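You operate a simulated robot arm through the tools that you are given. There is no shell and no other tool. Be economical: measure what you need, move in short steps, check, and stop when the job is done.

The job below is to be done with a simulated robot arm. You get a single attempt, and the scene is never put back.

JOB
Put the 5 hex end from the top of the low stand on top of the sanding block and the 8 hex end on top of the light meter.

Only the result counts: the job must be done as asked and must still hold three seconds after the hand-in. Knocking over, shifting, dropping, spilling or breaking anything else fails it.

ROBOT AND FRAMES
A 6-joint arm with a two-finger parallel gripper, fixed in place. Base frame: the origin is at the foot of the arm, x ahead of it, y to its left, z up; the work surface is at about z = 0. Readings come in m, degrees, newtons and seconds.
With the tool pointing down near the work surface it reaches from about 0.16 to 0.42 m from the base axis. Its first joint turns from -66.0 to 66.0 degrees. Payload 1.57 kg.
Tool frame: the origin (TCP) lies between the finger pads and is the grasp point; the fingertips stand 0.03 m ahead of it; z points along the fingers, y is the line along which they close. Largest opening 0.08 m; finger width 0.017, thickness 0.012; the body of the gripper, 0.04 by 0.082 m, starts 0.08 m behind the TCP.
Orientation is told as [roll, pitch, yaw] about the base's x, y, z axes, in that order, counted from this pose: with the fingers straight down and closing along the base's y, the tool's x points along the base's -x, its y along +y and its z along -z.

CONTROLS
- The arm moves only by the tool jog_arm. Its argument "deltas" is a list of rows, each a list of 6 numbers: the shift along the base's x, y, z in m, then the turn, a rotation vector about the base's x, y, z in degrees. In form: [[tx, ty, tz, wx, wy, wz], ...]. A call has 1 to 12 rows; each row is the pose to reach, as a shift and turn from the pose commanded when the call began. "jaw" is the gripper command, from -1 (fully open) to 1 (shut), values between in proportion, set as the call begins (left out, the last holds). A row lasts 0.2 s, in which the tool goes at most 0.05 m and 8.6 degrees; a call with a longer step from one row to the next is refused whole, and so is a gripper value outside its range. Where a pose cannot be reached the arm comes as near as it can. A force on the tool above 40 N (or 10 N above the force at the start of the call, whichever is more), or a blocked arm, ends the call early, and 0.2 s more pass. Each finger travels about 0.153 m/s and halts on what it meets, pressing with about 40 N; the grip force reading is that of the motor and also rises with nothing between the fingers. The clock runs only during rows and for 0.2 s after the last one: add rows that repeat a pose to give the fingers time. The reply holds the time, the measured pose of the TCP, the force on the tool along the base axes, the opening and the grip force, in the units named above and with some noise, and new pictures: "pictures" is both (left out), scene, wrist or none.
- Cameras (640 x 400 px; columns grow to the right, rows downward): "scene" is fixed at [0.0503, -0.3265, 0.4274]; the picture's right is [0.82, -0.57, 0.00], its down [-0.32, -0.46, -0.83] and it looks along [0.47, 0.68, -0.56] (base axes); focal length 241 px, centre (320, 200). "wrist" rides on the gripper at [-0.032, 0, -0.078] in the tool frame; the picture's right is [0.00, -1.00, 0.00], its down [0.97, 0.00, -0.24] and it looks along [0.24, 0.00, 0.97] (tool axes); focal length 218 px, centre (320, 200).
- locate(camera, pixels): for up to 12 pixels [column, row] of the newest picture of that camera ("zoom" is the newest enlarged one), the place [x, y, z] in the base frame of the surface seen there, good to about 0.002 m. The clock stands still meanwhile.
- enlarge(camera, box): a new picture of the part [left, top, right, bottom] of that camera's present view, enlarged. The clock stands still meanwhile.
- job_done(): hands the job in; it is judged then, once.

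Go step by step. Measure first, check grasps and placings, and put right what went wrong. The budget is 60 turns and 120 pictures, counting those below and the enlarged ones. Unless the task says otherwise, let go and move clear before handing in, and close with one line.

The tools are called after "Request:" as name(argument=value, ...) on one line, values as JSON. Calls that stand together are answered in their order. jog_arm: Moves the arm, as the interface text tells. Its arguments: {"type":"object","properties":{"deltas":{"type":"array"},"jaw":{"type":"number"},"pictures":{"type":"string","enum":["both","scene","wrist","none"]}},"required":["deltas"]} The other tools are called the same way: locate (camera, pixels) gives the place of the surface under pixels of a picture; enlarge (camera, box) takes an enlarged picture of a part of a camera's view; job_done () hands the job in.

At the start:

```text
time_s: 0.0
eef_pos: [0.2256, -0.0423, 0.2647]
ee_rot: [0.1, -0.1, 0.0]
contact_force: [-0.6, 0.3, -0.3]
opening: 0.0801
gripper_force: 0.1
```

scene: 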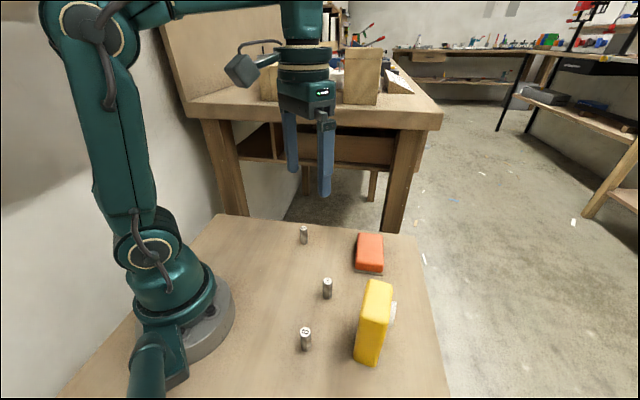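
wrist: 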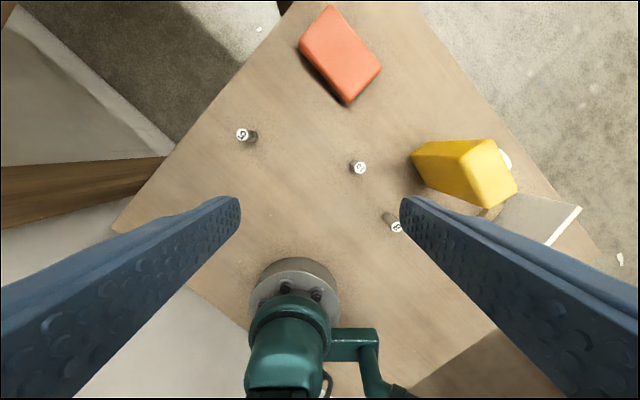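

The pictures show three small metal cylinders with labels, a red block, a yellow box, and something greyish at wrist (540,215). I'll enlarge to read them.

Request:
enlarge(camera="scene", box=[270, 210, 430, 370])

Request:
enlarge(camera="wrist", box=[220, 110, 420, 240])

Request:
enlarge(camera="wrist", box=[400, 110, 600, 260])

```text
2.50 times, centred on (350, 290) of scene
```

zoom: 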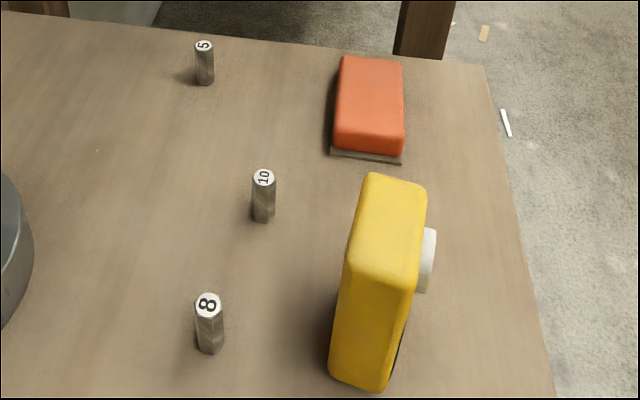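

```text
3.08 times, centred on (320, 175) of wrist
```

zoom: 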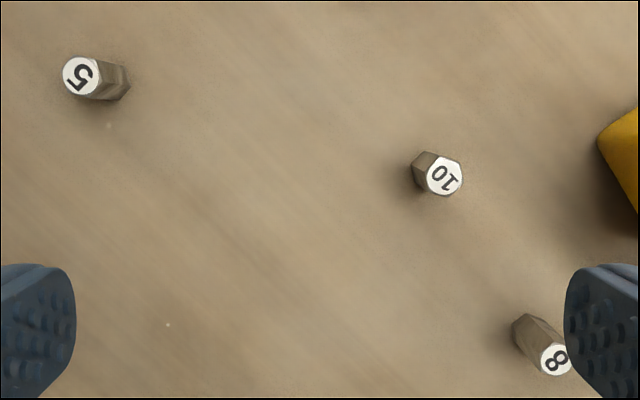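

```text
2.67 times, centred on (500, 185) of wrist
```

zoom: 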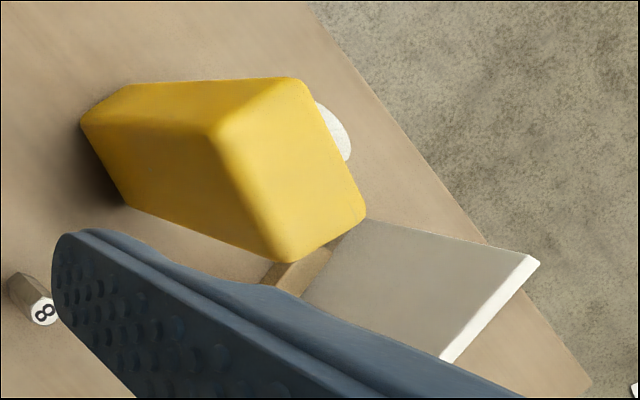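

The red block (sanding block) and yellow light meter are clear, but the grey plate at wrist (540,215), maybe the low stand, is half hidden. I'll measure what I see, before moving to look there.

Request:
locate(camera="wrist", pixels=[[242, 135], [358, 168], [396, 227], [340, 50], [328, 8], [378, 68], [470, 155], [550, 205], [520, 215], [580, 207], [450, 150], [500, 180]])

Request:
locate(camera="scene", pixels=[[304, 228], [327, 281], [305, 332], [370, 242], [368, 298], [377, 285], [366, 284], [390, 290], [362, 318], [374, 320], [303, 242], [365, 255]])

```text
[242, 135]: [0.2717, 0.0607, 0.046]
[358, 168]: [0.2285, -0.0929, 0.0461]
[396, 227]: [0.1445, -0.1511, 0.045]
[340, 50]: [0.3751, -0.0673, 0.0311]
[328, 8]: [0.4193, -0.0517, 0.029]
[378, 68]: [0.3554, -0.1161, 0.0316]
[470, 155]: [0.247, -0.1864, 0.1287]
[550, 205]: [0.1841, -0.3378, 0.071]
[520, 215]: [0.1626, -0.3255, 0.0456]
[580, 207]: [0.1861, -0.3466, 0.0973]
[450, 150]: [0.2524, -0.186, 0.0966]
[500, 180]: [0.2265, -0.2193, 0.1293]
```

```text
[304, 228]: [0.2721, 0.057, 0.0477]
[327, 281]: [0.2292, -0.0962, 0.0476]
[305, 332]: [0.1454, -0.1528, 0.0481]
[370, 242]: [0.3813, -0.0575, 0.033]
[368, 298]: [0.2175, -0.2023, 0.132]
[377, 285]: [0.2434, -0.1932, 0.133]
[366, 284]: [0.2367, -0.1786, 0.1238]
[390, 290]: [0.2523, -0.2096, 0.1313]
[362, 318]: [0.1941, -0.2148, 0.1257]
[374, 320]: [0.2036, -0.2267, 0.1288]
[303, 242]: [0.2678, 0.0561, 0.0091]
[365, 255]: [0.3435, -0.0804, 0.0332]
```

A tilted grey panel stands around (0.17,-0.335). I'll move over that side at a height to see what is on or behind it.

Request:
jog_arm(deltas=[[0, -0.045, 0.01, 0, 0, 0], [0, -0.09, 0.02, 0, 0, 0], [-0.01, -0.135, 0.03, 0, 0, 0], [-0.02, -0.18, 0.03, 0, 0, 0], [-0.03, -0.2, 0.03, 0, 0, 0], [-0.03, -0.2, 0.03, 0, 0, 0]])

```text
time_s: 1.4
eef_pos: [0.1887, -0.2337, 0.28]
ee_rot: [0.1, -0.2, 0.2]
contact_force: [-0.1, -0.1, 0.1]
opening: 0.0797
gripper_force: 0.1
out of reach, approached as far as the arm can: row 4, 5, 6
```

scene: 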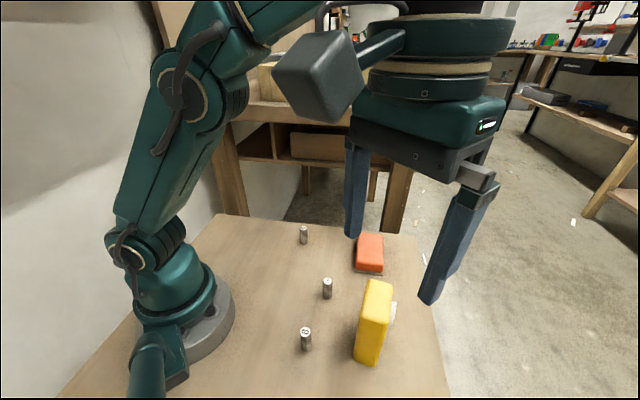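
wrist: 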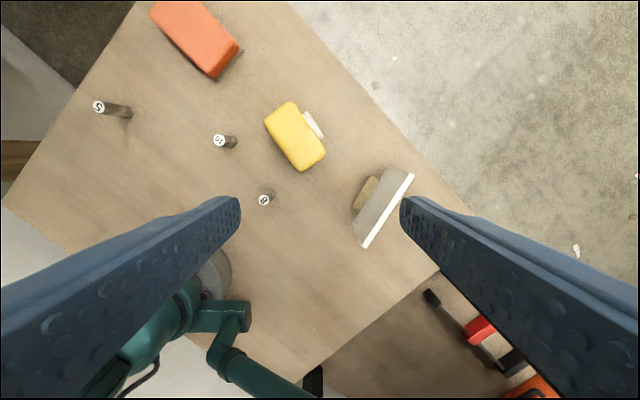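

The panel at (385,207) looks like an upright screen with a small brown thing at (365,192) before it, probably the low stand. I'll enlarge.

Request:
enlarge(camera="wrist", box=[340, 155, 430, 255])

Request:
locate(camera="wrist", pixels=[[365, 188], [361, 198], [372, 180], [410, 175], [365, 244], [390, 175], [355, 235], [355, 206], [376, 200], [97, 106], [300, 135], [265, 200]])

```text
4.00 times, centred on (385, 205) of wrist
```

zoom: 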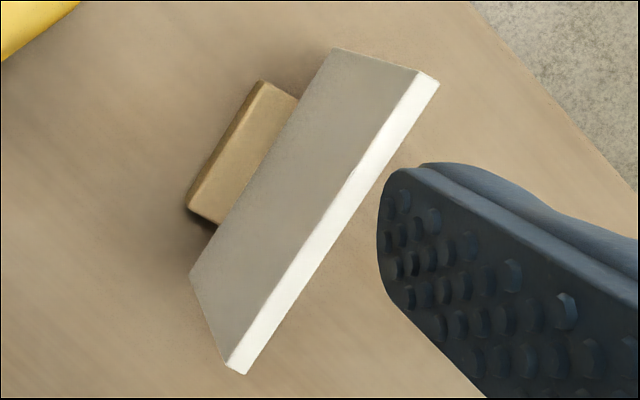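

```text
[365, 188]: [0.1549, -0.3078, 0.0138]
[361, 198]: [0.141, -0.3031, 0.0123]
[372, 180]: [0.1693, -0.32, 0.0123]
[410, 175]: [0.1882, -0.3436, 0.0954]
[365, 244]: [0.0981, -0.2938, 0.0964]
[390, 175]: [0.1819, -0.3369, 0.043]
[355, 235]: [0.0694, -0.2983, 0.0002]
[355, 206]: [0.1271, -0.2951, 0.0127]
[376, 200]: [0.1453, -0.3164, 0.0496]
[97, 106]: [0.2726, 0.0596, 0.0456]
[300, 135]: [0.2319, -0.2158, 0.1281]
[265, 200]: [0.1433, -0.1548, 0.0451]
```

The stand (top z≈0.013) runs up to or under the panel's lower edge. I'll measure the panel's face from bottom to top.

Request:
locate(camera="zoom", pixels=[[335, 55], [195, 275], [265, 175], [300, 190], [330, 210], [345, 220], [260, 85], [190, 200], [290, 100], [225, 215], [432, 82], [236, 368]])

```text
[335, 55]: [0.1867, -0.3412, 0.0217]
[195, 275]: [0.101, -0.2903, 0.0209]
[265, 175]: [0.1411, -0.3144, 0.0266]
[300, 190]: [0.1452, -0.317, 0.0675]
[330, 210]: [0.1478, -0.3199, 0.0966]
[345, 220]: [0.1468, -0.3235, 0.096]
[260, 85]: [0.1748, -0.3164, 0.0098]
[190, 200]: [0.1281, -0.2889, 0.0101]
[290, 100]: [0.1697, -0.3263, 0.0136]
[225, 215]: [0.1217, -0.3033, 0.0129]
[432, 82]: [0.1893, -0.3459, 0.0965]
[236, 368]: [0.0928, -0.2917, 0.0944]
```

The panel is upright, z≈0.02–0.096, and the brown piece may be only its foot; the visible 5 at (97,106) stands on the table. The low stand may be hidden behind the panel, so I move out over it with yaw turned so the camera sits on the outer side.

Request:
jog_arm(deltas=[[-0.006, -0.007, -0.006, 0, 0, -8], [-0.012, -0.014, -0.012, 0, 0, -16], [-0.018, -0.021, -0.018, 0, 0, -24], [-0.024, -0.028, -0.024, 0, 0, -32], [-0.03, -0.035, -0.03, 0, 0, -40], [-0.036, -0.042, -0.036, 0, 0, -48], [-0.042, -0.05, -0.04, 0, 0, -56], [-0.045, -0.05, -0.04, 0, 0, -62], [-0.045, -0.05, -0.04, 0, 0, -62]], pictures="wrist")

```text
time_s: 3.4
eef_pos: [0.1442, -0.2827, 0.2411]
ee_rot: [0.0, -0.1, -62.1]
contact_force: [0.5, -0.2, -0.3]
opening: 0.08
gripper_force: 0.2
```

wrist: 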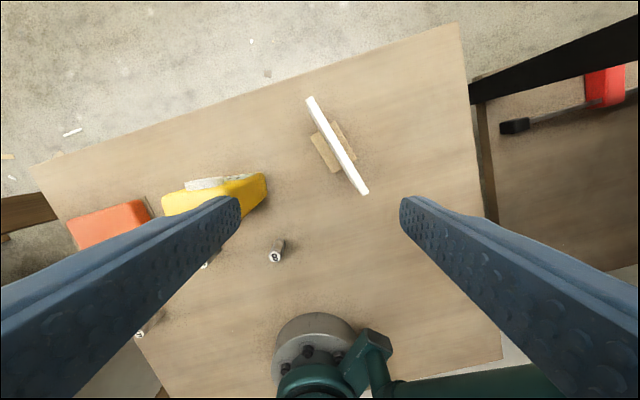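

From above the panel is just a screen on a foot (330,145) with nothing behind it. I'll swing to the left side to look closely at hex 5 and the still unseen table left of the base.

Request:
jog_arm(deltas=[[0.01, 0.03, 0.005, 0, 0, 8], [0.02, 0.07, 0.01, 0, 0, 16], [0.03, 0.11, 0.015, 0, 0, 24], [0.04, 0.15, 0.02, 0, 0, 32], [0.05, 0.19, 0.02, 0, 0, 40], [0.055, 0.23, 0.02, 0, 0, 48], [0.055, 0.27, 0.02, 0, 0, 56], [0.05, 0.31, 0.02, 0, 0, 64], [0.045, 0.35, 0.02, 0, 0, 72], [0.035, 0.39, 0.02, 0, 0, 80], [0.025, 0.42, 0.02, 0, 0, 88], [0.025, 0.42, 0.02, 0, 0, 88]])

```text
time_s: 6.0
eef_pos: [0.1678, 0.1374, 0.2594]
ee_rot: [0.0, -0.1, 26.1]
contact_force: [0.6, 0.8, 0.0]
opening: 0.0801
gripper_force: 0.0
```

scene: 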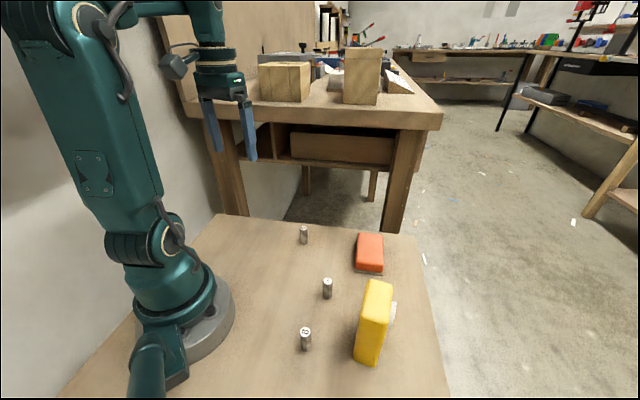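
wrist: 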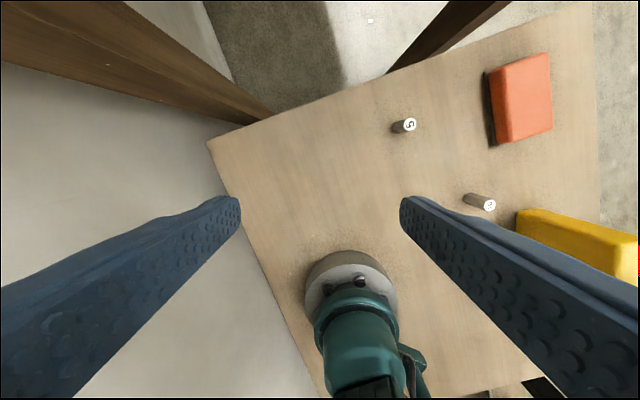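

The left side has no stand either, so I'll look closely at hex 5's base and the light meter/sanding block for anything thin.

Request:
enlarge(camera="wrist", box=[370, 100, 434, 150])

Request:
enlarge(camera="scene", box=[280, 215, 344, 255])

Request:
enlarge(camera="scene", box=[50, 210, 300, 400])

```text
8.00 times, centred on (402, 125) of wrist
```

zoom: 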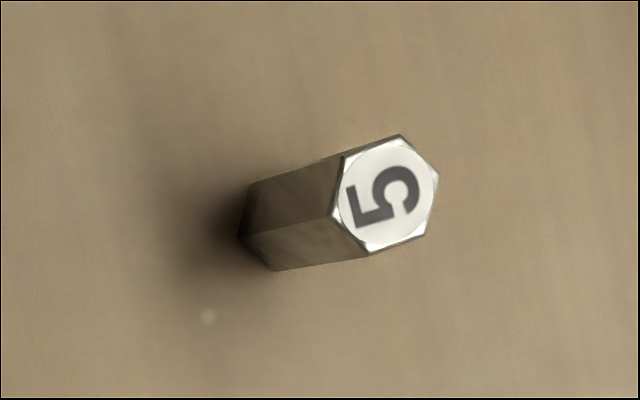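

```text
10.00 times, centred on (312, 235) of scene
```

zoom: 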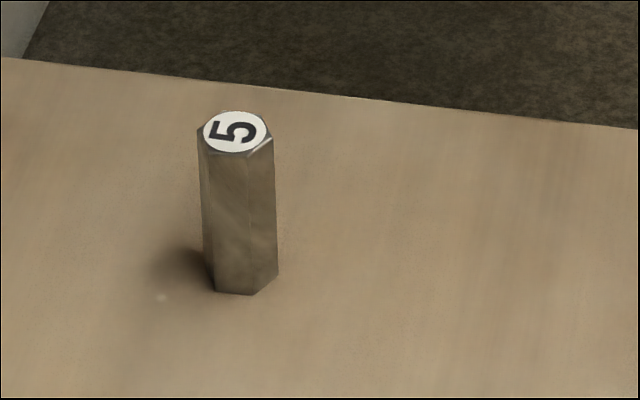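

```text
2.11 times, centred on (175, 305) of scene
```

zoom: 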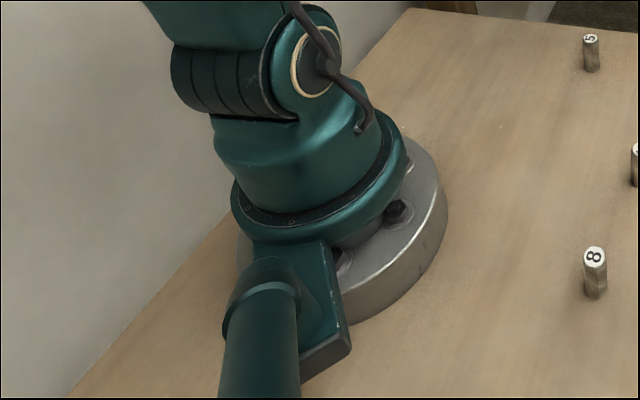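

The only 5 I can find stands directly on the table. Before settling on it, I'll go back over the screen and enlarge, to be sure no second 5 sits on its brown foot.

Request:
jog_arm(deltas=[[0.01, -0.03, 0, 0, 0, -8], [0.02, -0.07, 0, 0, 0, -16], [0.03, -0.11, 0, 0, 0, -24], [0.035, -0.15, 0, 0, 0, -32], [0.035, -0.19, 0, 0, 0, -40], [0.03, -0.23, 0, 0, 0, -48], [0.03, -0.27, 0, 0, 0, -56], [0.02, -0.31, 0, 0, 0, -64], [0.01, -0.35, -0.005, 0, 0, -72], [-0.005, -0.39, -0.01, 0, 0, -80], [-0.02, -0.43, -0.015, 0, 0, -86], [-0.02, -0.43, -0.015, 0, 0, -86]], pictures="wrist")

Request:
enlarge(camera="wrist", box=[260, 70, 440, 220])

```text
time_s: 8.6
eef_pos: [0.1486, -0.2935, 0.2456]
ee_rot: [0.0, -0.1, -60.0]
contact_force: [-0.1, -0.5, 1.0]
opening: 0.0799
gripper_force: 0.0
```

wrist: 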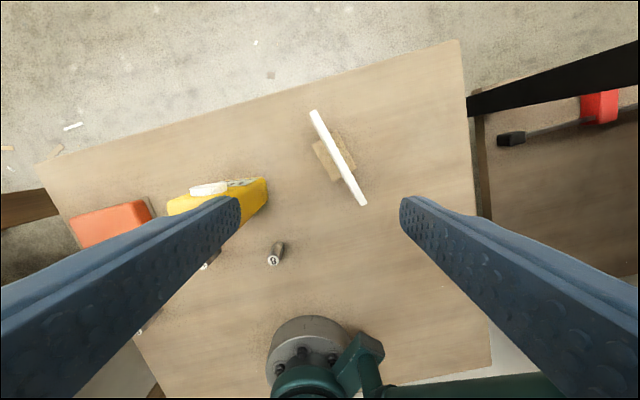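

```text
2.67 times, centred on (350, 145) of wrist
```

zoom: 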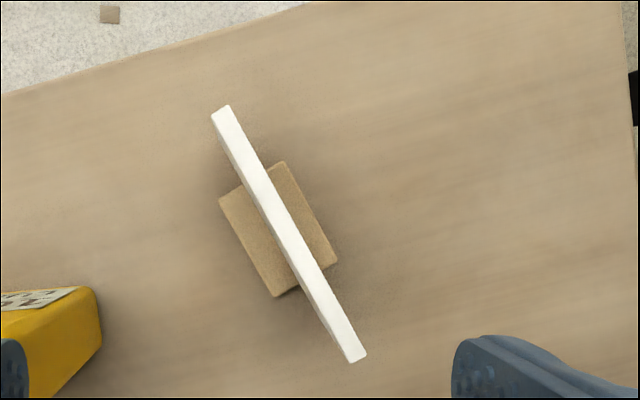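

The screen's brown foot (280,230) is empty, so the single 5 on the table must be the one meant. I'll work with hex 8 first: move above it at (0.1445,-0.153) and look.

Request:
jog_arm(deltas=[[0, 0.03, 0, 0, 0, 5], [0, 0.07, 0, 0, 0, 12], [-0.004, 0.11, 0, 0, 0, 14], [-0.004, 0.14, 0, 0, 0, 14], [-0.004, 0.14, -0.04, 0, 0, 14], [-0.004, 0.14, -0.075, 0, 0, 14], [-0.004, 0.14, -0.075, 0, 0, 14]])

Request:
enlarge(camera="wrist", box=[240, 100, 400, 200])

```text
time_s: 10.2
eef_pos: [0.1452, -0.1546, 0.1718]
ee_rot: [0.0, -0.1, -45.9]
contact_force: [0.4, -0.1, 0.0]
opening: 0.0799
gripper_force: 0.0
```

scene: 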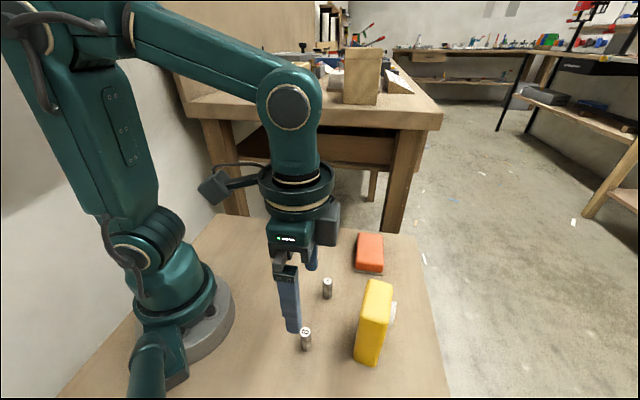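
wrist: 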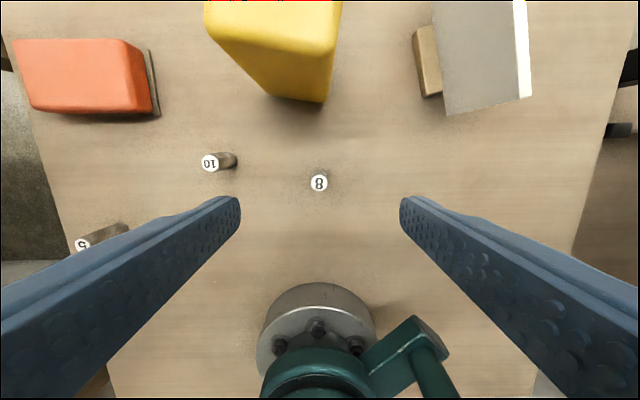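

```text
4.00 times, centred on (320, 150) of wrist
```

zoom: 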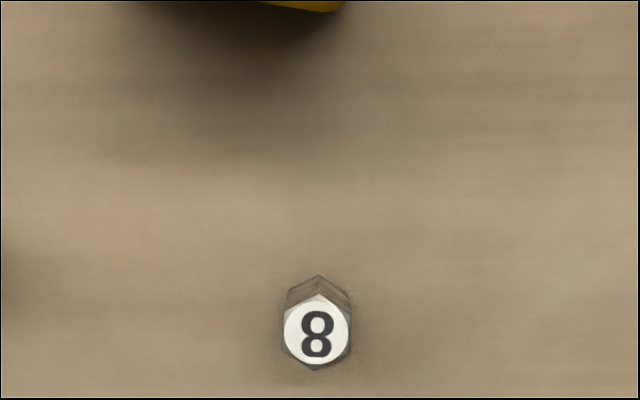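

The 8 is nicely lined up: its flats face left/right in the picture, along the closing line, vertices at zoom (319,297) and (316,370). I'll locate its top and the light meter's edge points.

Request:
locate(camera="zoom", pixels=[[317, 331], [290, 331], [345, 331], [317, 305], [317, 360]])

Request:
enlarge(camera="scene", box=[340, 270, 420, 320])

```text
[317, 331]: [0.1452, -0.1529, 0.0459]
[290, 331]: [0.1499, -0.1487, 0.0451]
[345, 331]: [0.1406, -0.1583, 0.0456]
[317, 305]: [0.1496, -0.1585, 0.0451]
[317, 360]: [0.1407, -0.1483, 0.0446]
```

```text
8.00 times, centred on (380, 295) of scene
```

zoom: 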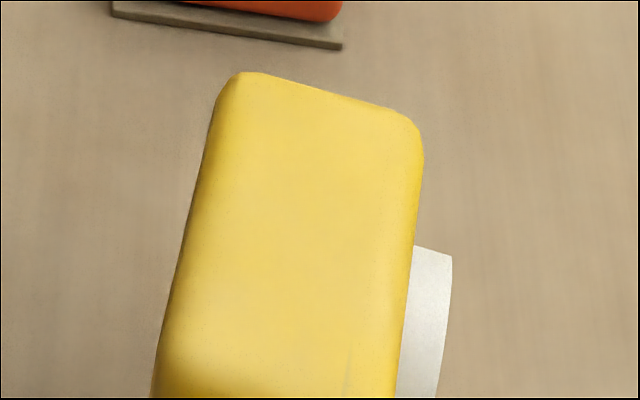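

Hex 8's centre is (0.145,-0.153), right under the TCP. I descend to z≈0.036 and then close.

Request:
jog_arm(deltas=[[0, 0.001, -0.03, 0, 0, 0], [0, 0.001, -0.06, 0, 0, 0], [0, 0.001, -0.09, 0, 0, 0], [0, 0.001, -0.12, 0, 0, 0], [0, 0.001, -0.135, 0, 0, 0], [0, 0.001, -0.135, 0, 0, 0]])

```text
time_s: 11.6
eef_pos: [0.1461, -0.153, 0.0352]
ee_rot: [0.0, -0.1, -45.8]
contact_force: [0.5, -0.8, -0.2]
opening: 0.0799
gripper_force: 0.1
```

scene: 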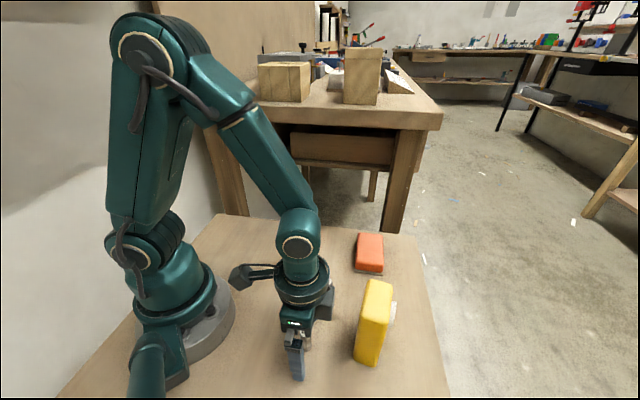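
wrist: 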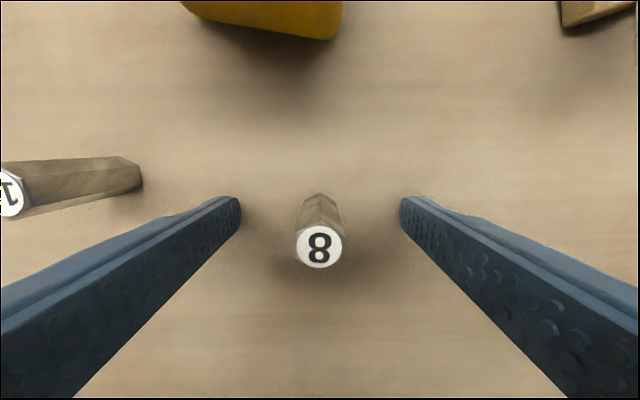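

Hex 8 (319,245) is centred between the pads. Closing now.

Request:
jog_arm(deltas=[[0, 0, 0, 0, 0, 0], [0, 0, 0, 0, 0, 0], [0, 0, 0, 0, 0, 0], [0, 0, 0, 0, 0, 0]], jaw=1, pictures="wrist")

```text
time_s: 12.6
eef_pos: [0.1463, -0.1528, 0.0356]
ee_rot: [0.0, -0.2, -45.8]
contact_force: [1.0, -0.4, -0.4]
opening: 0.0175
gripper_force: 32.2
```

wrist: 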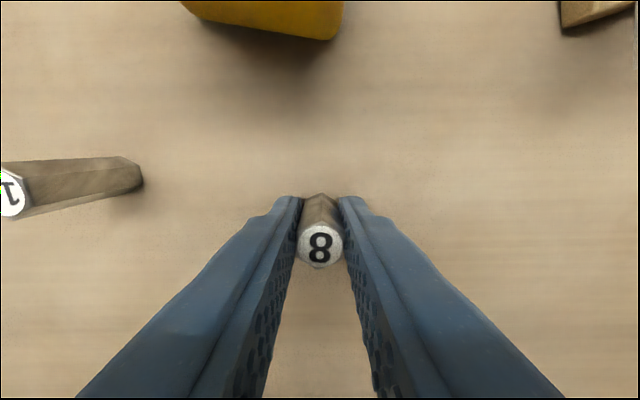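

Hex 8 is gripped (0.0175 opening). Lifting straight up well above the light meter, then looking at its top.

Request:
jog_arm(deltas=[[0, 0, 0.02, 0, 0, 0], [0, 0, 0.06, 0, 0, 0], [0, 0, 0.1, 0, 0, 0], [0, 0, 0.14, 0, 0, 0], [0, 0, 0.18, 0, 0, 0], [0.01, -0.01, 0.2, 0, 0, 0], [0.02, -0.015, 0.2, 0, 0, 0], [0.02, -0.015, 0.2, 0, 0, 0]])

Request:
enlarge(camera="wrist", box=[220, 20, 380, 120])

```text
time_s: 14.4
eef_pos: [0.1648, -0.1669, 0.2369]
ee_rot: [0.0, -0.1, -45.9]
contact_force: [-1.4, 0.3, 0.0]
opening: 0.016
gripper_force: 31.6
```

scene: 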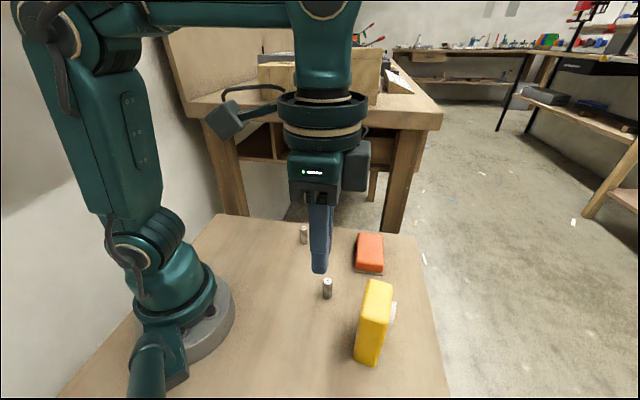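
wrist: 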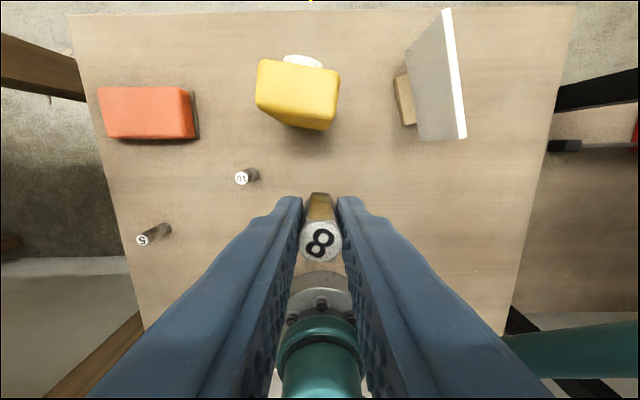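

```text
4.00 times, centred on (300, 70) of wrist
```

zoom: 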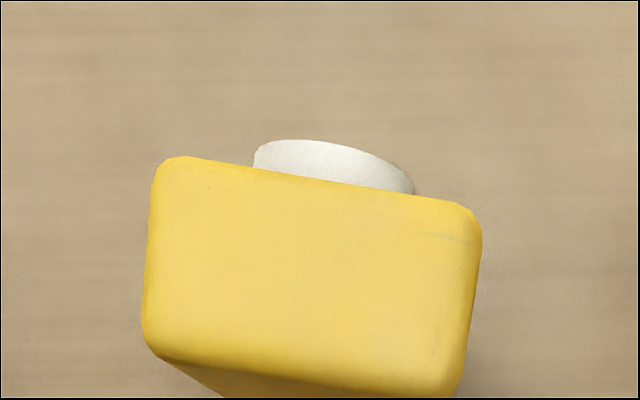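

The light meter's flat top is plain at zoom (160–480,160–385). The 8 label has turned a bit in the grip (opening 0.016), so I'll measure the meter's top and check the hex.

Request:
locate(camera="zoom", pixels=[[320, 275], [180, 180], [460, 225], [165, 340], [445, 375], [250, 270], [390, 290], [310, 190], [320, 350], [170, 260], [465, 300]])

Request:
enlarge(camera="wrist", box=[280, 180, 360, 270])

Request:
enlarge(camera="scene", box=[290, 200, 370, 300])

```text
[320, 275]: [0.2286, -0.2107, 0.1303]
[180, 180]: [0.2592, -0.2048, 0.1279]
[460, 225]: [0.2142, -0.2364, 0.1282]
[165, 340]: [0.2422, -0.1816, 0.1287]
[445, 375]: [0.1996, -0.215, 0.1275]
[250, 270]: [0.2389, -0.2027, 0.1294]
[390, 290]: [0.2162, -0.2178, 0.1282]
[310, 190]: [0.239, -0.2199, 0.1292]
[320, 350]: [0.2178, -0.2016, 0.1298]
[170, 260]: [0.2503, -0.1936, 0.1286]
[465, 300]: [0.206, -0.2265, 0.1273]
```

```text
4.44 times, centred on (320, 225) of wrist
```

zoom: 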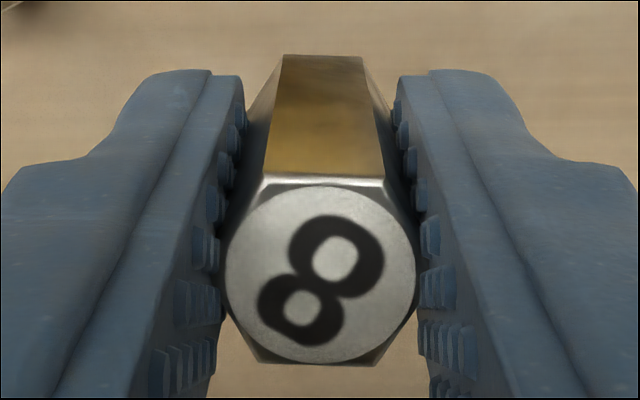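

```text
4.00 times, centred on (330, 250) of scene
```

zoom: 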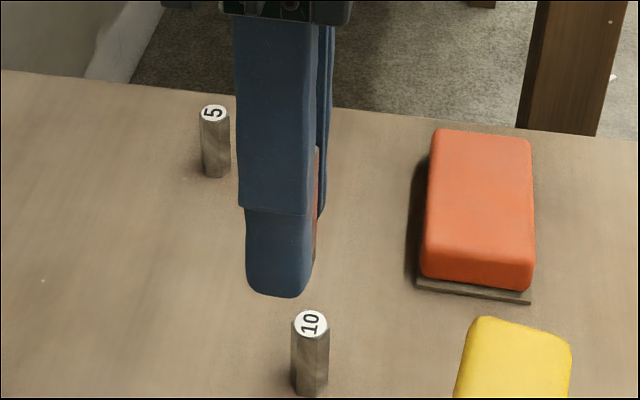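

The hex seems to have shifted slightly in the grip while lifting: its label centre moved from row 245 to about 241. I'll locate its top to find how far it slipped.

Request:
locate(camera="wrist", pixels=[[320, 241], [313, 241], [327, 241], [320, 232], [320, 252], [320, 225], [320, 215], [320, 205], [320, 198], [320, 194]])

```text
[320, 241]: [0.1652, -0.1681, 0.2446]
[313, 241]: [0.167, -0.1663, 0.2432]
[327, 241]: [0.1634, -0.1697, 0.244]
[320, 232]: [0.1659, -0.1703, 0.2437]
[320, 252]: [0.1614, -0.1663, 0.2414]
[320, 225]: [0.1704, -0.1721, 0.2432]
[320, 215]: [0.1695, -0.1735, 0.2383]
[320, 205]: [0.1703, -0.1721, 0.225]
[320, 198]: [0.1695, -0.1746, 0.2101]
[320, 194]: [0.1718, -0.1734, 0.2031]
```

The hex stays vertical but slid about 4 mm down: bottom is now ~0.0386 below the TCP. The meter top centre is (0.229,-0.2095), z≈0.130; moving above it to z≈0.182.

Request:
jog_arm(deltas=[[0.02, -0.013, 0, 0, 0, 0], [0.045, -0.03, 0, 0, 0, 0], [0.064, -0.0425, 0, 0, 0, 0], [0.064, -0.0425, -0.03, 0, 0, 0], [0.064, -0.0425, -0.055, 0, 0, 0], [0.064, -0.0425, -0.055, 0, 0, 0]])

Request:
enlarge(camera="scene", box=[330, 230, 430, 330])

Request:
locate(camera="wrist", pixels=[[320, 241], [320, 236], [320, 205], [320, 195]])

```text
time_s: 15.8
eef_pos: [0.2301, -0.2099, 0.1799]
ee_rot: [0.1, -0.1, -46.0]
contact_force: [0.5, 0.1, -0.5]
opening: 0.0157
gripper_force: 31.3
```

scene: 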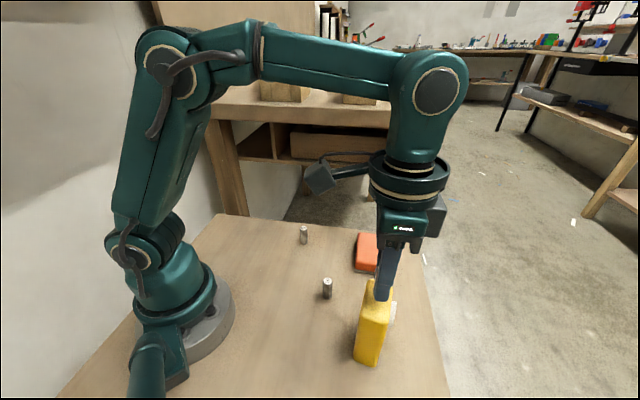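
wrist: 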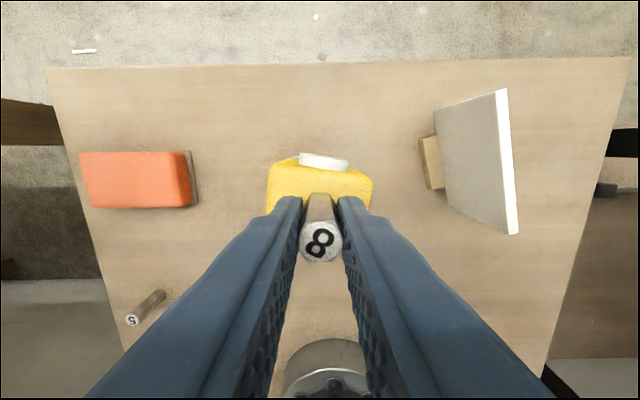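

```text
4.00 times, centred on (380, 280) of scene
```

zoom: 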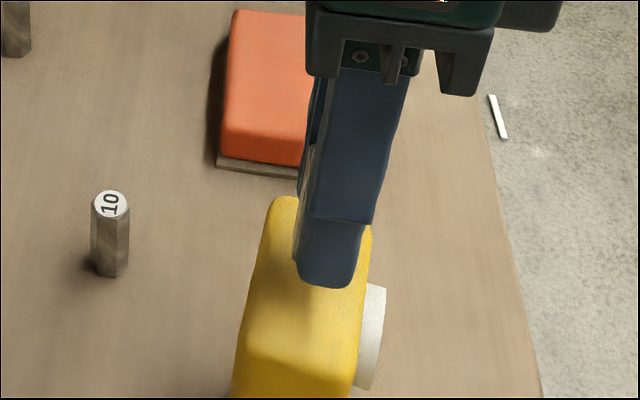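

```text
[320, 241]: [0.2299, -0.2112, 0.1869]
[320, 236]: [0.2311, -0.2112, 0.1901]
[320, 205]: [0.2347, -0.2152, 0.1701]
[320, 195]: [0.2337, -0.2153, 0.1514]
```

The hex is over the centre of the meter, bottom ~0.012 above it. Lowering by 9 mm, then in small steps watching the force.

Request:
jog_arm(deltas=[[-0.001, 0, -0.004, 0, 0, 0], [-0.001, 0, -0.008, 0, 0, 0], [-0.001, 0, -0.009, 0, 0, 0]], pictures="wrist")

Request:
locate(camera="wrist", pixels=[[320, 241], [317, 243], [322, 239]])

Request:
enlarge(camera="scene", box=[360, 260, 410, 310])

```text
time_s: 16.6
eef_pos: [0.2281, -0.209, 0.1721]
ee_rot: [0.1, -0.1, -46.0]
contact_force: [-0.3, 0.2, -0.3]
opening: 0.0155
gripper_force: 30.9
```

wrist: 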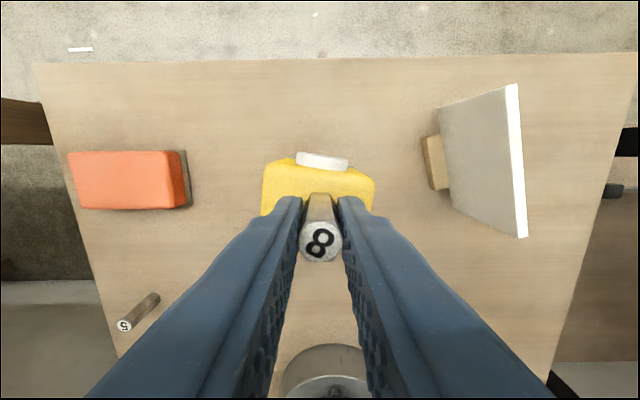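

```text
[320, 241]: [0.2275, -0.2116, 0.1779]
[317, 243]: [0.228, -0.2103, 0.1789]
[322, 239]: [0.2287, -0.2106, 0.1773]
```

```text
8.00 times, centred on (385, 285) of scene
```

zoom: 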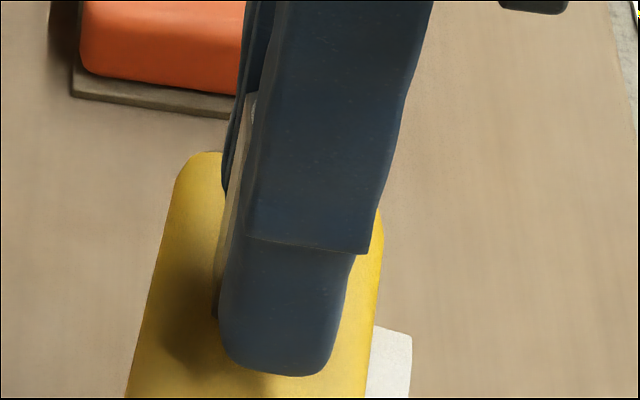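

Hex top reads z≈0.178, so the bottom is about 2–3 mm above the meter. Lowering 1.5 mm.

Request:
jog_arm(deltas=[[0, 0, -0.001, 0, 0, 0], [0, 0, -0.0015, 0, 0, 0]], pictures="none")

```text
time_s: 17.2
eef_pos: [0.2286, -0.2108, 0.1709]
ee_rot: [0.0, -0.1, -46.0]
contact_force: [-1.0, 1.3, -0.2]
opening: 0.0157
gripper_force: 31.3
```

No contact force yet; another millimetre.

Request:
jog_arm(deltas=[[0, 0, -0.0005, 0, 0, 0], [0, 0, -0.001, 0, 0, 0]], pictures="none")

```text
time_s: 17.8
eef_pos: [0.2286, -0.2096, 0.1686]
ee_rot: [0.0, -0.1, -46.0]
contact_force: [0.0, -0.2, -0.3]
opening: 0.0158
gripper_force: 31.5
```

Request:
jog_arm(deltas=[[0, 0, -0.0005, 0, 0, 0], [0, 0, -0.001, 0, 0, 0]], pictures="wrist")

Request:
locate(camera="wrist", pixels=[[320, 241], [317, 243], [322, 239], [292, 180], [352, 190], [350, 180]])

```text
time_s: 18.4
eef_pos: [0.2278, -0.2103, 0.1681]
ee_rot: [0.1, 0.0, -46.0]
contact_force: [0.5, -0.7, -0.9]
opening: 0.0156
gripper_force: 31.7
```

wrist: 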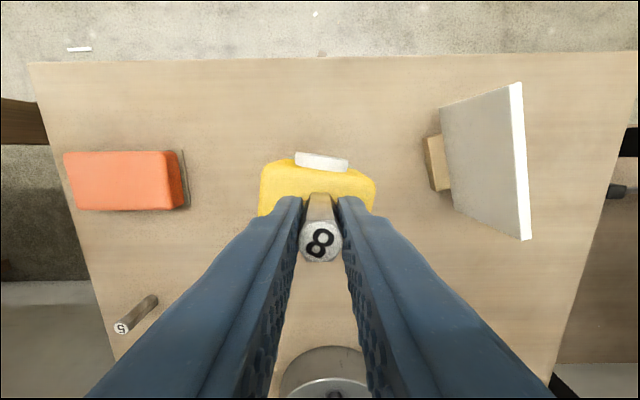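

```text
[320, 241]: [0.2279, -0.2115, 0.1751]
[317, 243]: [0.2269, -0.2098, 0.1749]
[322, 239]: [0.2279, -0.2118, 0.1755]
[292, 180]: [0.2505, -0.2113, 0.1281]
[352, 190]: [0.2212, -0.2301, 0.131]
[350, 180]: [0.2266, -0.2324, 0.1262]
```

Hex top at 0.175 means the bottom is at about 0.1295, practically at the surface. One more millimetre.

Request:
jog_arm(deltas=[[0, 0, -0.0005, 0, 0, 0], [0, 0, -0.001, 0, 0, 0]], pictures="none")

```text
time_s: 19.0
eef_pos: [0.2282, -0.2104, 0.1695]
ee_rot: [-0.1, -0.3, -45.9]
contact_force: [-2.5, -0.5, 11.3]
opening: 0.0159
gripper_force: 31.3
```

Contact: 11 N upward. I back off 0.7 mm to relieve it and open partway.

Request:
jog_arm(deltas=[[0, 0, 0.0007, 0, 0, 0], [0, 0, 0.0007, 0, 0, 0]], pictures="none")

Request:
jog_arm(deltas=[[0, 0, 0, 0, 0, 0], [0, 0, 0, 0, 0, 0], [0, 0, 0, 0, 0, 0]], jaw=-0.3)

```text
time_s: 19.6
eef_pos: [0.2283, -0.2112, 0.1673]
ee_rot: [0.0, -0.1, -46.0]
contact_force: [-0.4, -1.9, 6.4]
opening: 0.0155
gripper_force: 31.4
```

```text
time_s: 20.4
eef_pos: [0.2275, -0.2105, 0.1686]
ee_rot: [0.0, 0.0, -46.0]
contact_force: [0.2, 0.1, -0.6]
opening: 0.0521
gripper_force: 0.0
```

scene: 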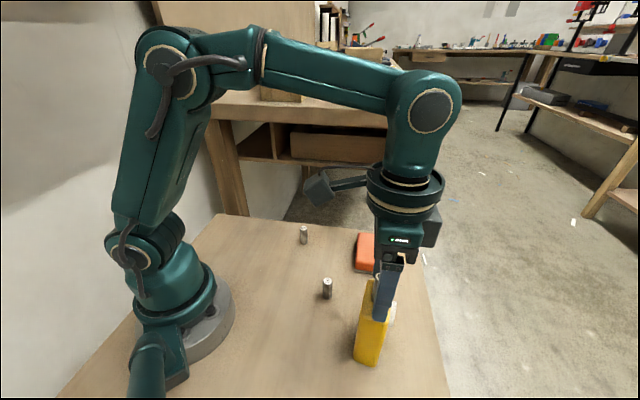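
wrist: 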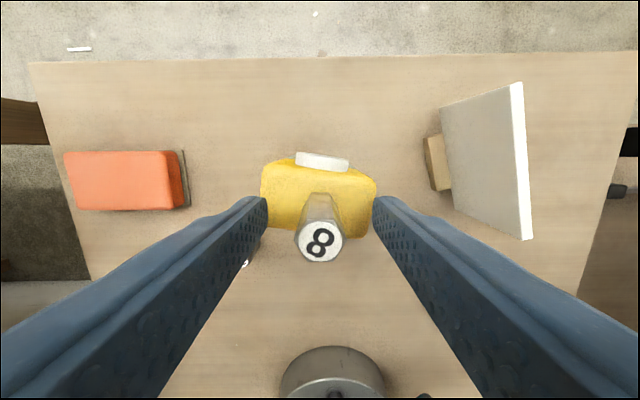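

Hex 8 stands upright on the meter (320,235) with the fingers clear. I rise straight up.

Request:
jog_arm(deltas=[[0, 0, 0.02, 0, 0, 0], [0, 0, 0.05, 0, 0, 0], [0, 0, 0.085, 0, 0, 0], [-0.01, 0.02, 0.085, 0, 0, 0], [-0.01, 0.06, 0.085, 0, 0, 4], [-0.01, 0.1, 0.085, 0, 0, 12], [0, 0.14, 0.085, 0, 0, 20], [0.01, 0.18, 0.08, 0, 0, 28], [0.02, 0.21, 0.07, 0, 0, 36], [0.03, 0.24, 0.05, 0, 0, 44], [0.043, 0.269, 0.01, 0, 0, 52], [0.043, 0.269, 0.002, 0, 0, 58]], jaw=-0.3)

Request:
enlarge(camera="wrist", box=[280, 150, 360, 220])

Request:
enlarge(camera="scene", box=[340, 230, 420, 370])

```text
refused: row 11 steps farther than a row can; nothing moved
```

```text
5.71 times, centred on (320, 185) of wrist
```

zoom: 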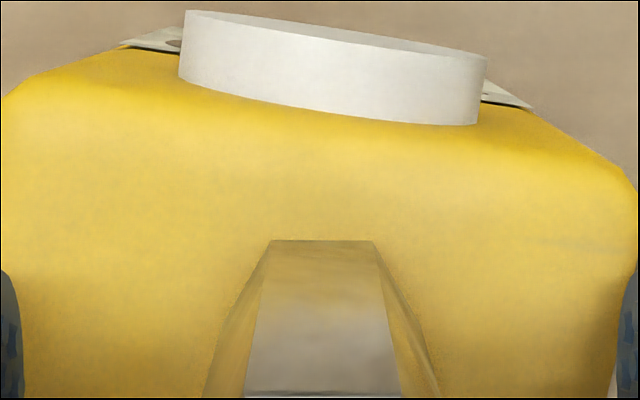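

```text
2.86 times, centred on (380, 300) of scene
```

zoom: 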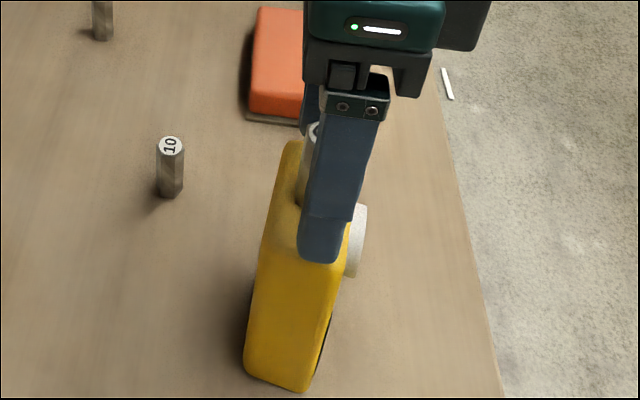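

The last call was refused for one long step; nothing moved. Repeating with gentler steps.

Request:
jog_arm(deltas=[[0, 0, 0.02, 0, 0, 0], [0, 0, 0.05, 0, 0, 0], [0, 0, 0.085, 0, 0, 0], [-0.01, 0.02, 0.085, 0, 0, 0], [-0.01, 0.06, 0.085, 0, 0, 6], [-0.01, 0.1, 0.085, 0, 0, 14], [0, 0.14, 0.085, 0, 0, 22], [0.01, 0.18, 0.08, 0, 0, 30], [0.02, 0.21, 0.07, 0, 0, 38], [0.03, 0.24, 0.05, 0, 0, 46], [0.043, 0.269, 0.03, 0, 0, 54], [0.043, 0.269, 0.01, 0, 0, 58]], jaw=-0.3)

Request:
enlarge(camera="wrist", box=[260, 150, 380, 225])

Request:
enlarge(camera="scene", box=[340, 230, 420, 370])

```text
time_s: 23.0
eef_pos: [0.2725, 0.0582, 0.1772]
ee_rot: [0.0, -0.1, 12.1]
contact_force: [0.0, -0.7, 0.6]
opening: 0.0518
gripper_force: 0.0
```

scene: 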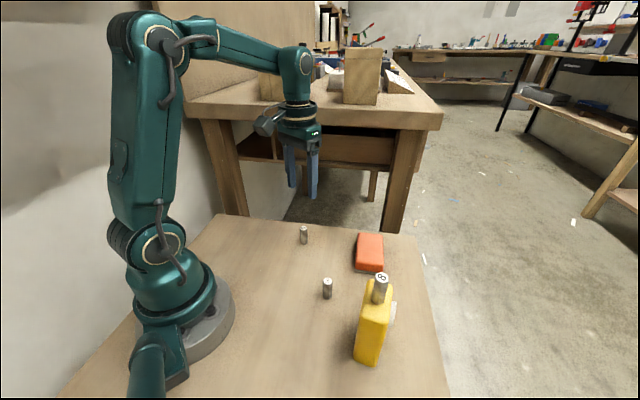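
wrist: 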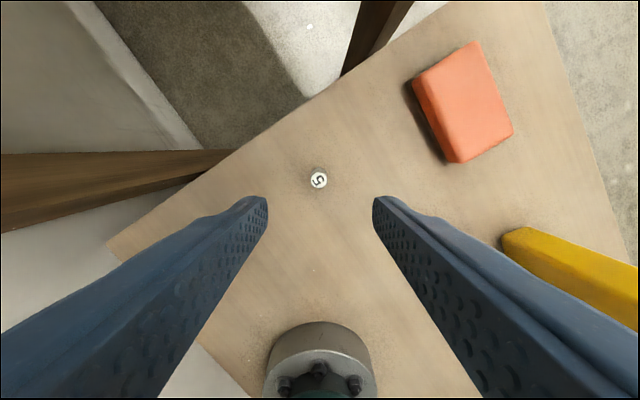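

```text
5.33 times, centred on (320, 188) of wrist
```

zoom: 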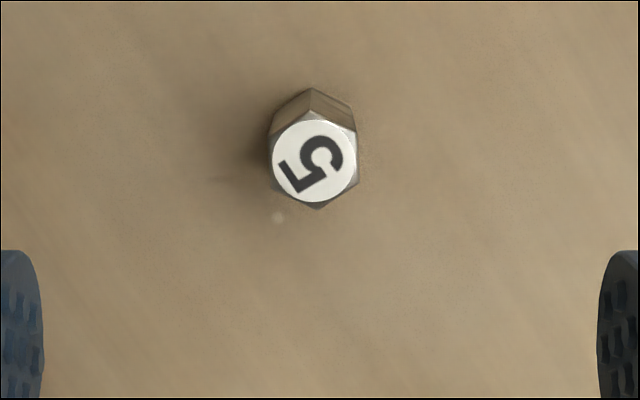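

```text
2.86 times, centred on (380, 300) of scene
```

zoom: 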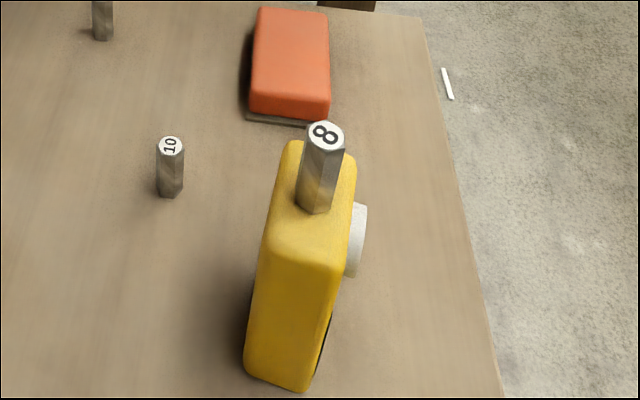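

Hex 8 stands well and hex 10 is undisturbed. Hex 8 turned about 30° in the grip and closed tighter, so for hex 5 I'll turn the wrist 30° beforehand; first I locate its top.

Request:
locate(camera="zoom", pixels=[[314, 160], [285, 160], [342, 160], [314, 130], [314, 190]])

Request:
jog_arm(deltas=[[0, 0, -0.01, 0, 0, -8], [0, 0, -0.02, 0, 0, -16], [0, 0, -0.03, 0, 0, -24], [0, 0, -0.04, 0, 0, -30], [0, 0, -0.04, 0, 0, -30]], pictures="wrist")

Request:
enlarge(camera="wrist", box=[260, 150, 380, 225])

```text
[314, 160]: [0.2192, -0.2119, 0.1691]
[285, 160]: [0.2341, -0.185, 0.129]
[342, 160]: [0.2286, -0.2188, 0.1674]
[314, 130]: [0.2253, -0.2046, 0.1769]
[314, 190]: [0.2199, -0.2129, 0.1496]
```

```text
time_s: 24.2
eef_pos: [0.2709, 0.058, 0.1377]
ee_rot: [0.0, -0.1, -18.0]
contact_force: [0.2, 0.8, 0.6]
opening: 0.0519
gripper_force: 0.0
```

wrist: 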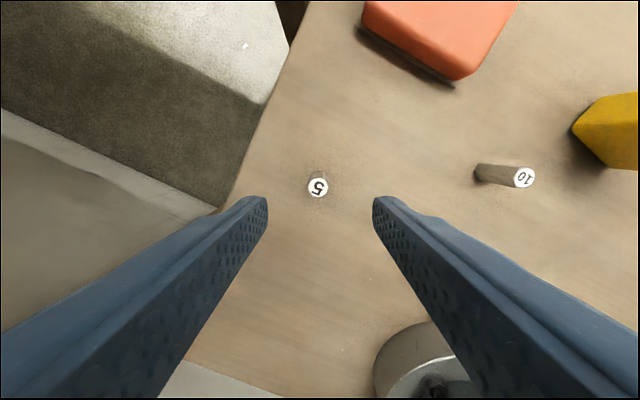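

```text
5.33 times, centred on (320, 188) of wrist
```

zoom: 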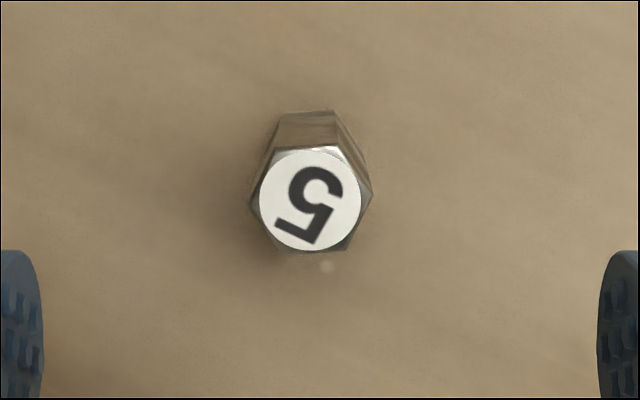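

That locate used the scene zoom (and confirmed hex 8 is on the meter top). Now hex 5 is at zoom (311,200), almost centred; I check its place and descend.

Request:
locate(camera="zoom", pixels=[[311, 200], [270, 200], [352, 200], [311, 165], [311, 235]])

Request:
locate(camera="wrist", pixels=[[317, 187], [375, 8], [440, 30], [455, 70], [500, 20]])

```text
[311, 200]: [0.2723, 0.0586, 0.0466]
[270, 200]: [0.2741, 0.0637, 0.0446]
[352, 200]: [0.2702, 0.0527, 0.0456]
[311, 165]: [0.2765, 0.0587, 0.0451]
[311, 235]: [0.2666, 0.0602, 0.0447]
```

```text
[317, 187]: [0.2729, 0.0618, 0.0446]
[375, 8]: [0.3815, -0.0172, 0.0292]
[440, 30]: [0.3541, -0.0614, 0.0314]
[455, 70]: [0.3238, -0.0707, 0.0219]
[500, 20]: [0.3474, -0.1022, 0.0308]
```

Hex 5's centre is (0.272,0.059), under the TCP. Descending to z≈0.036 and closing.

Request:
jog_arm(deltas=[[0.0005, 0.001, -0.03, 0, 0, 0], [0.0005, 0.001, -0.06, 0, 0, 0], [0.0005, 0.001, -0.09, 0, 0, 0], [0.0005, 0.001, -0.102, 0, 0, 0], [0.0005, 0.001, -0.102, 0, 0, 0]], pictures="wrist")

Request:
jog_arm(deltas=[[0, 0, 0, 0, 0, 0], [0, 0, 0, 0, 0, 0], [0, 0, 0, 0, 0, 0], [0, 0, 0, 0, 0, 0]], jaw=1, pictures="wrist")

```text
time_s: 25.4
eef_pos: [0.2716, 0.0603, 0.0353]
ee_rot: [-0.1, -0.1, -17.9]
contact_force: [-0.6, -0.1, 0.3]
opening: 0.0521
gripper_force: 0.0
```

wrist: 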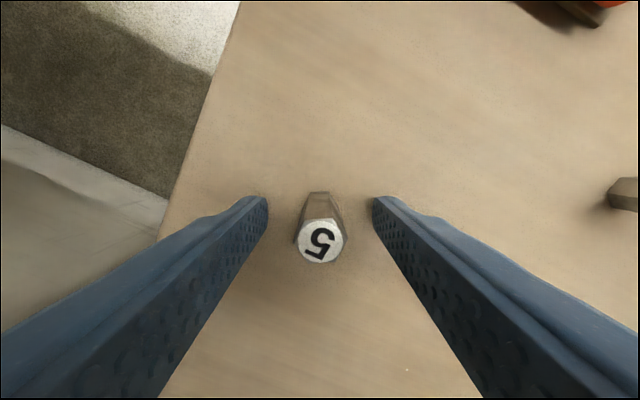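

```text
time_s: 26.4
eef_pos: [0.2718, 0.0611, 0.0358]
ee_rot: [0.0, 0.0, -18.0]
contact_force: [-0.6, -0.6, -0.7]
opening: 0.0156
gripper_force: 31.7
```

wrist: 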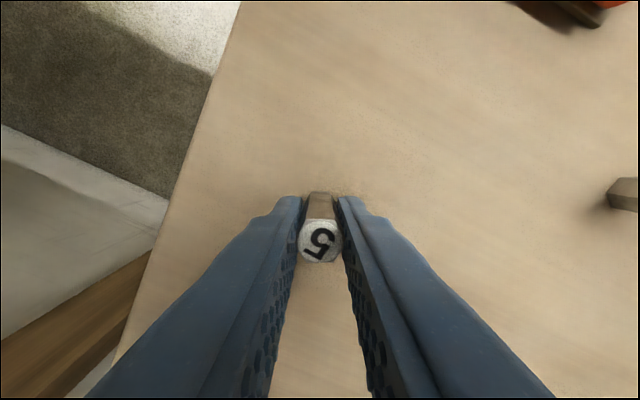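

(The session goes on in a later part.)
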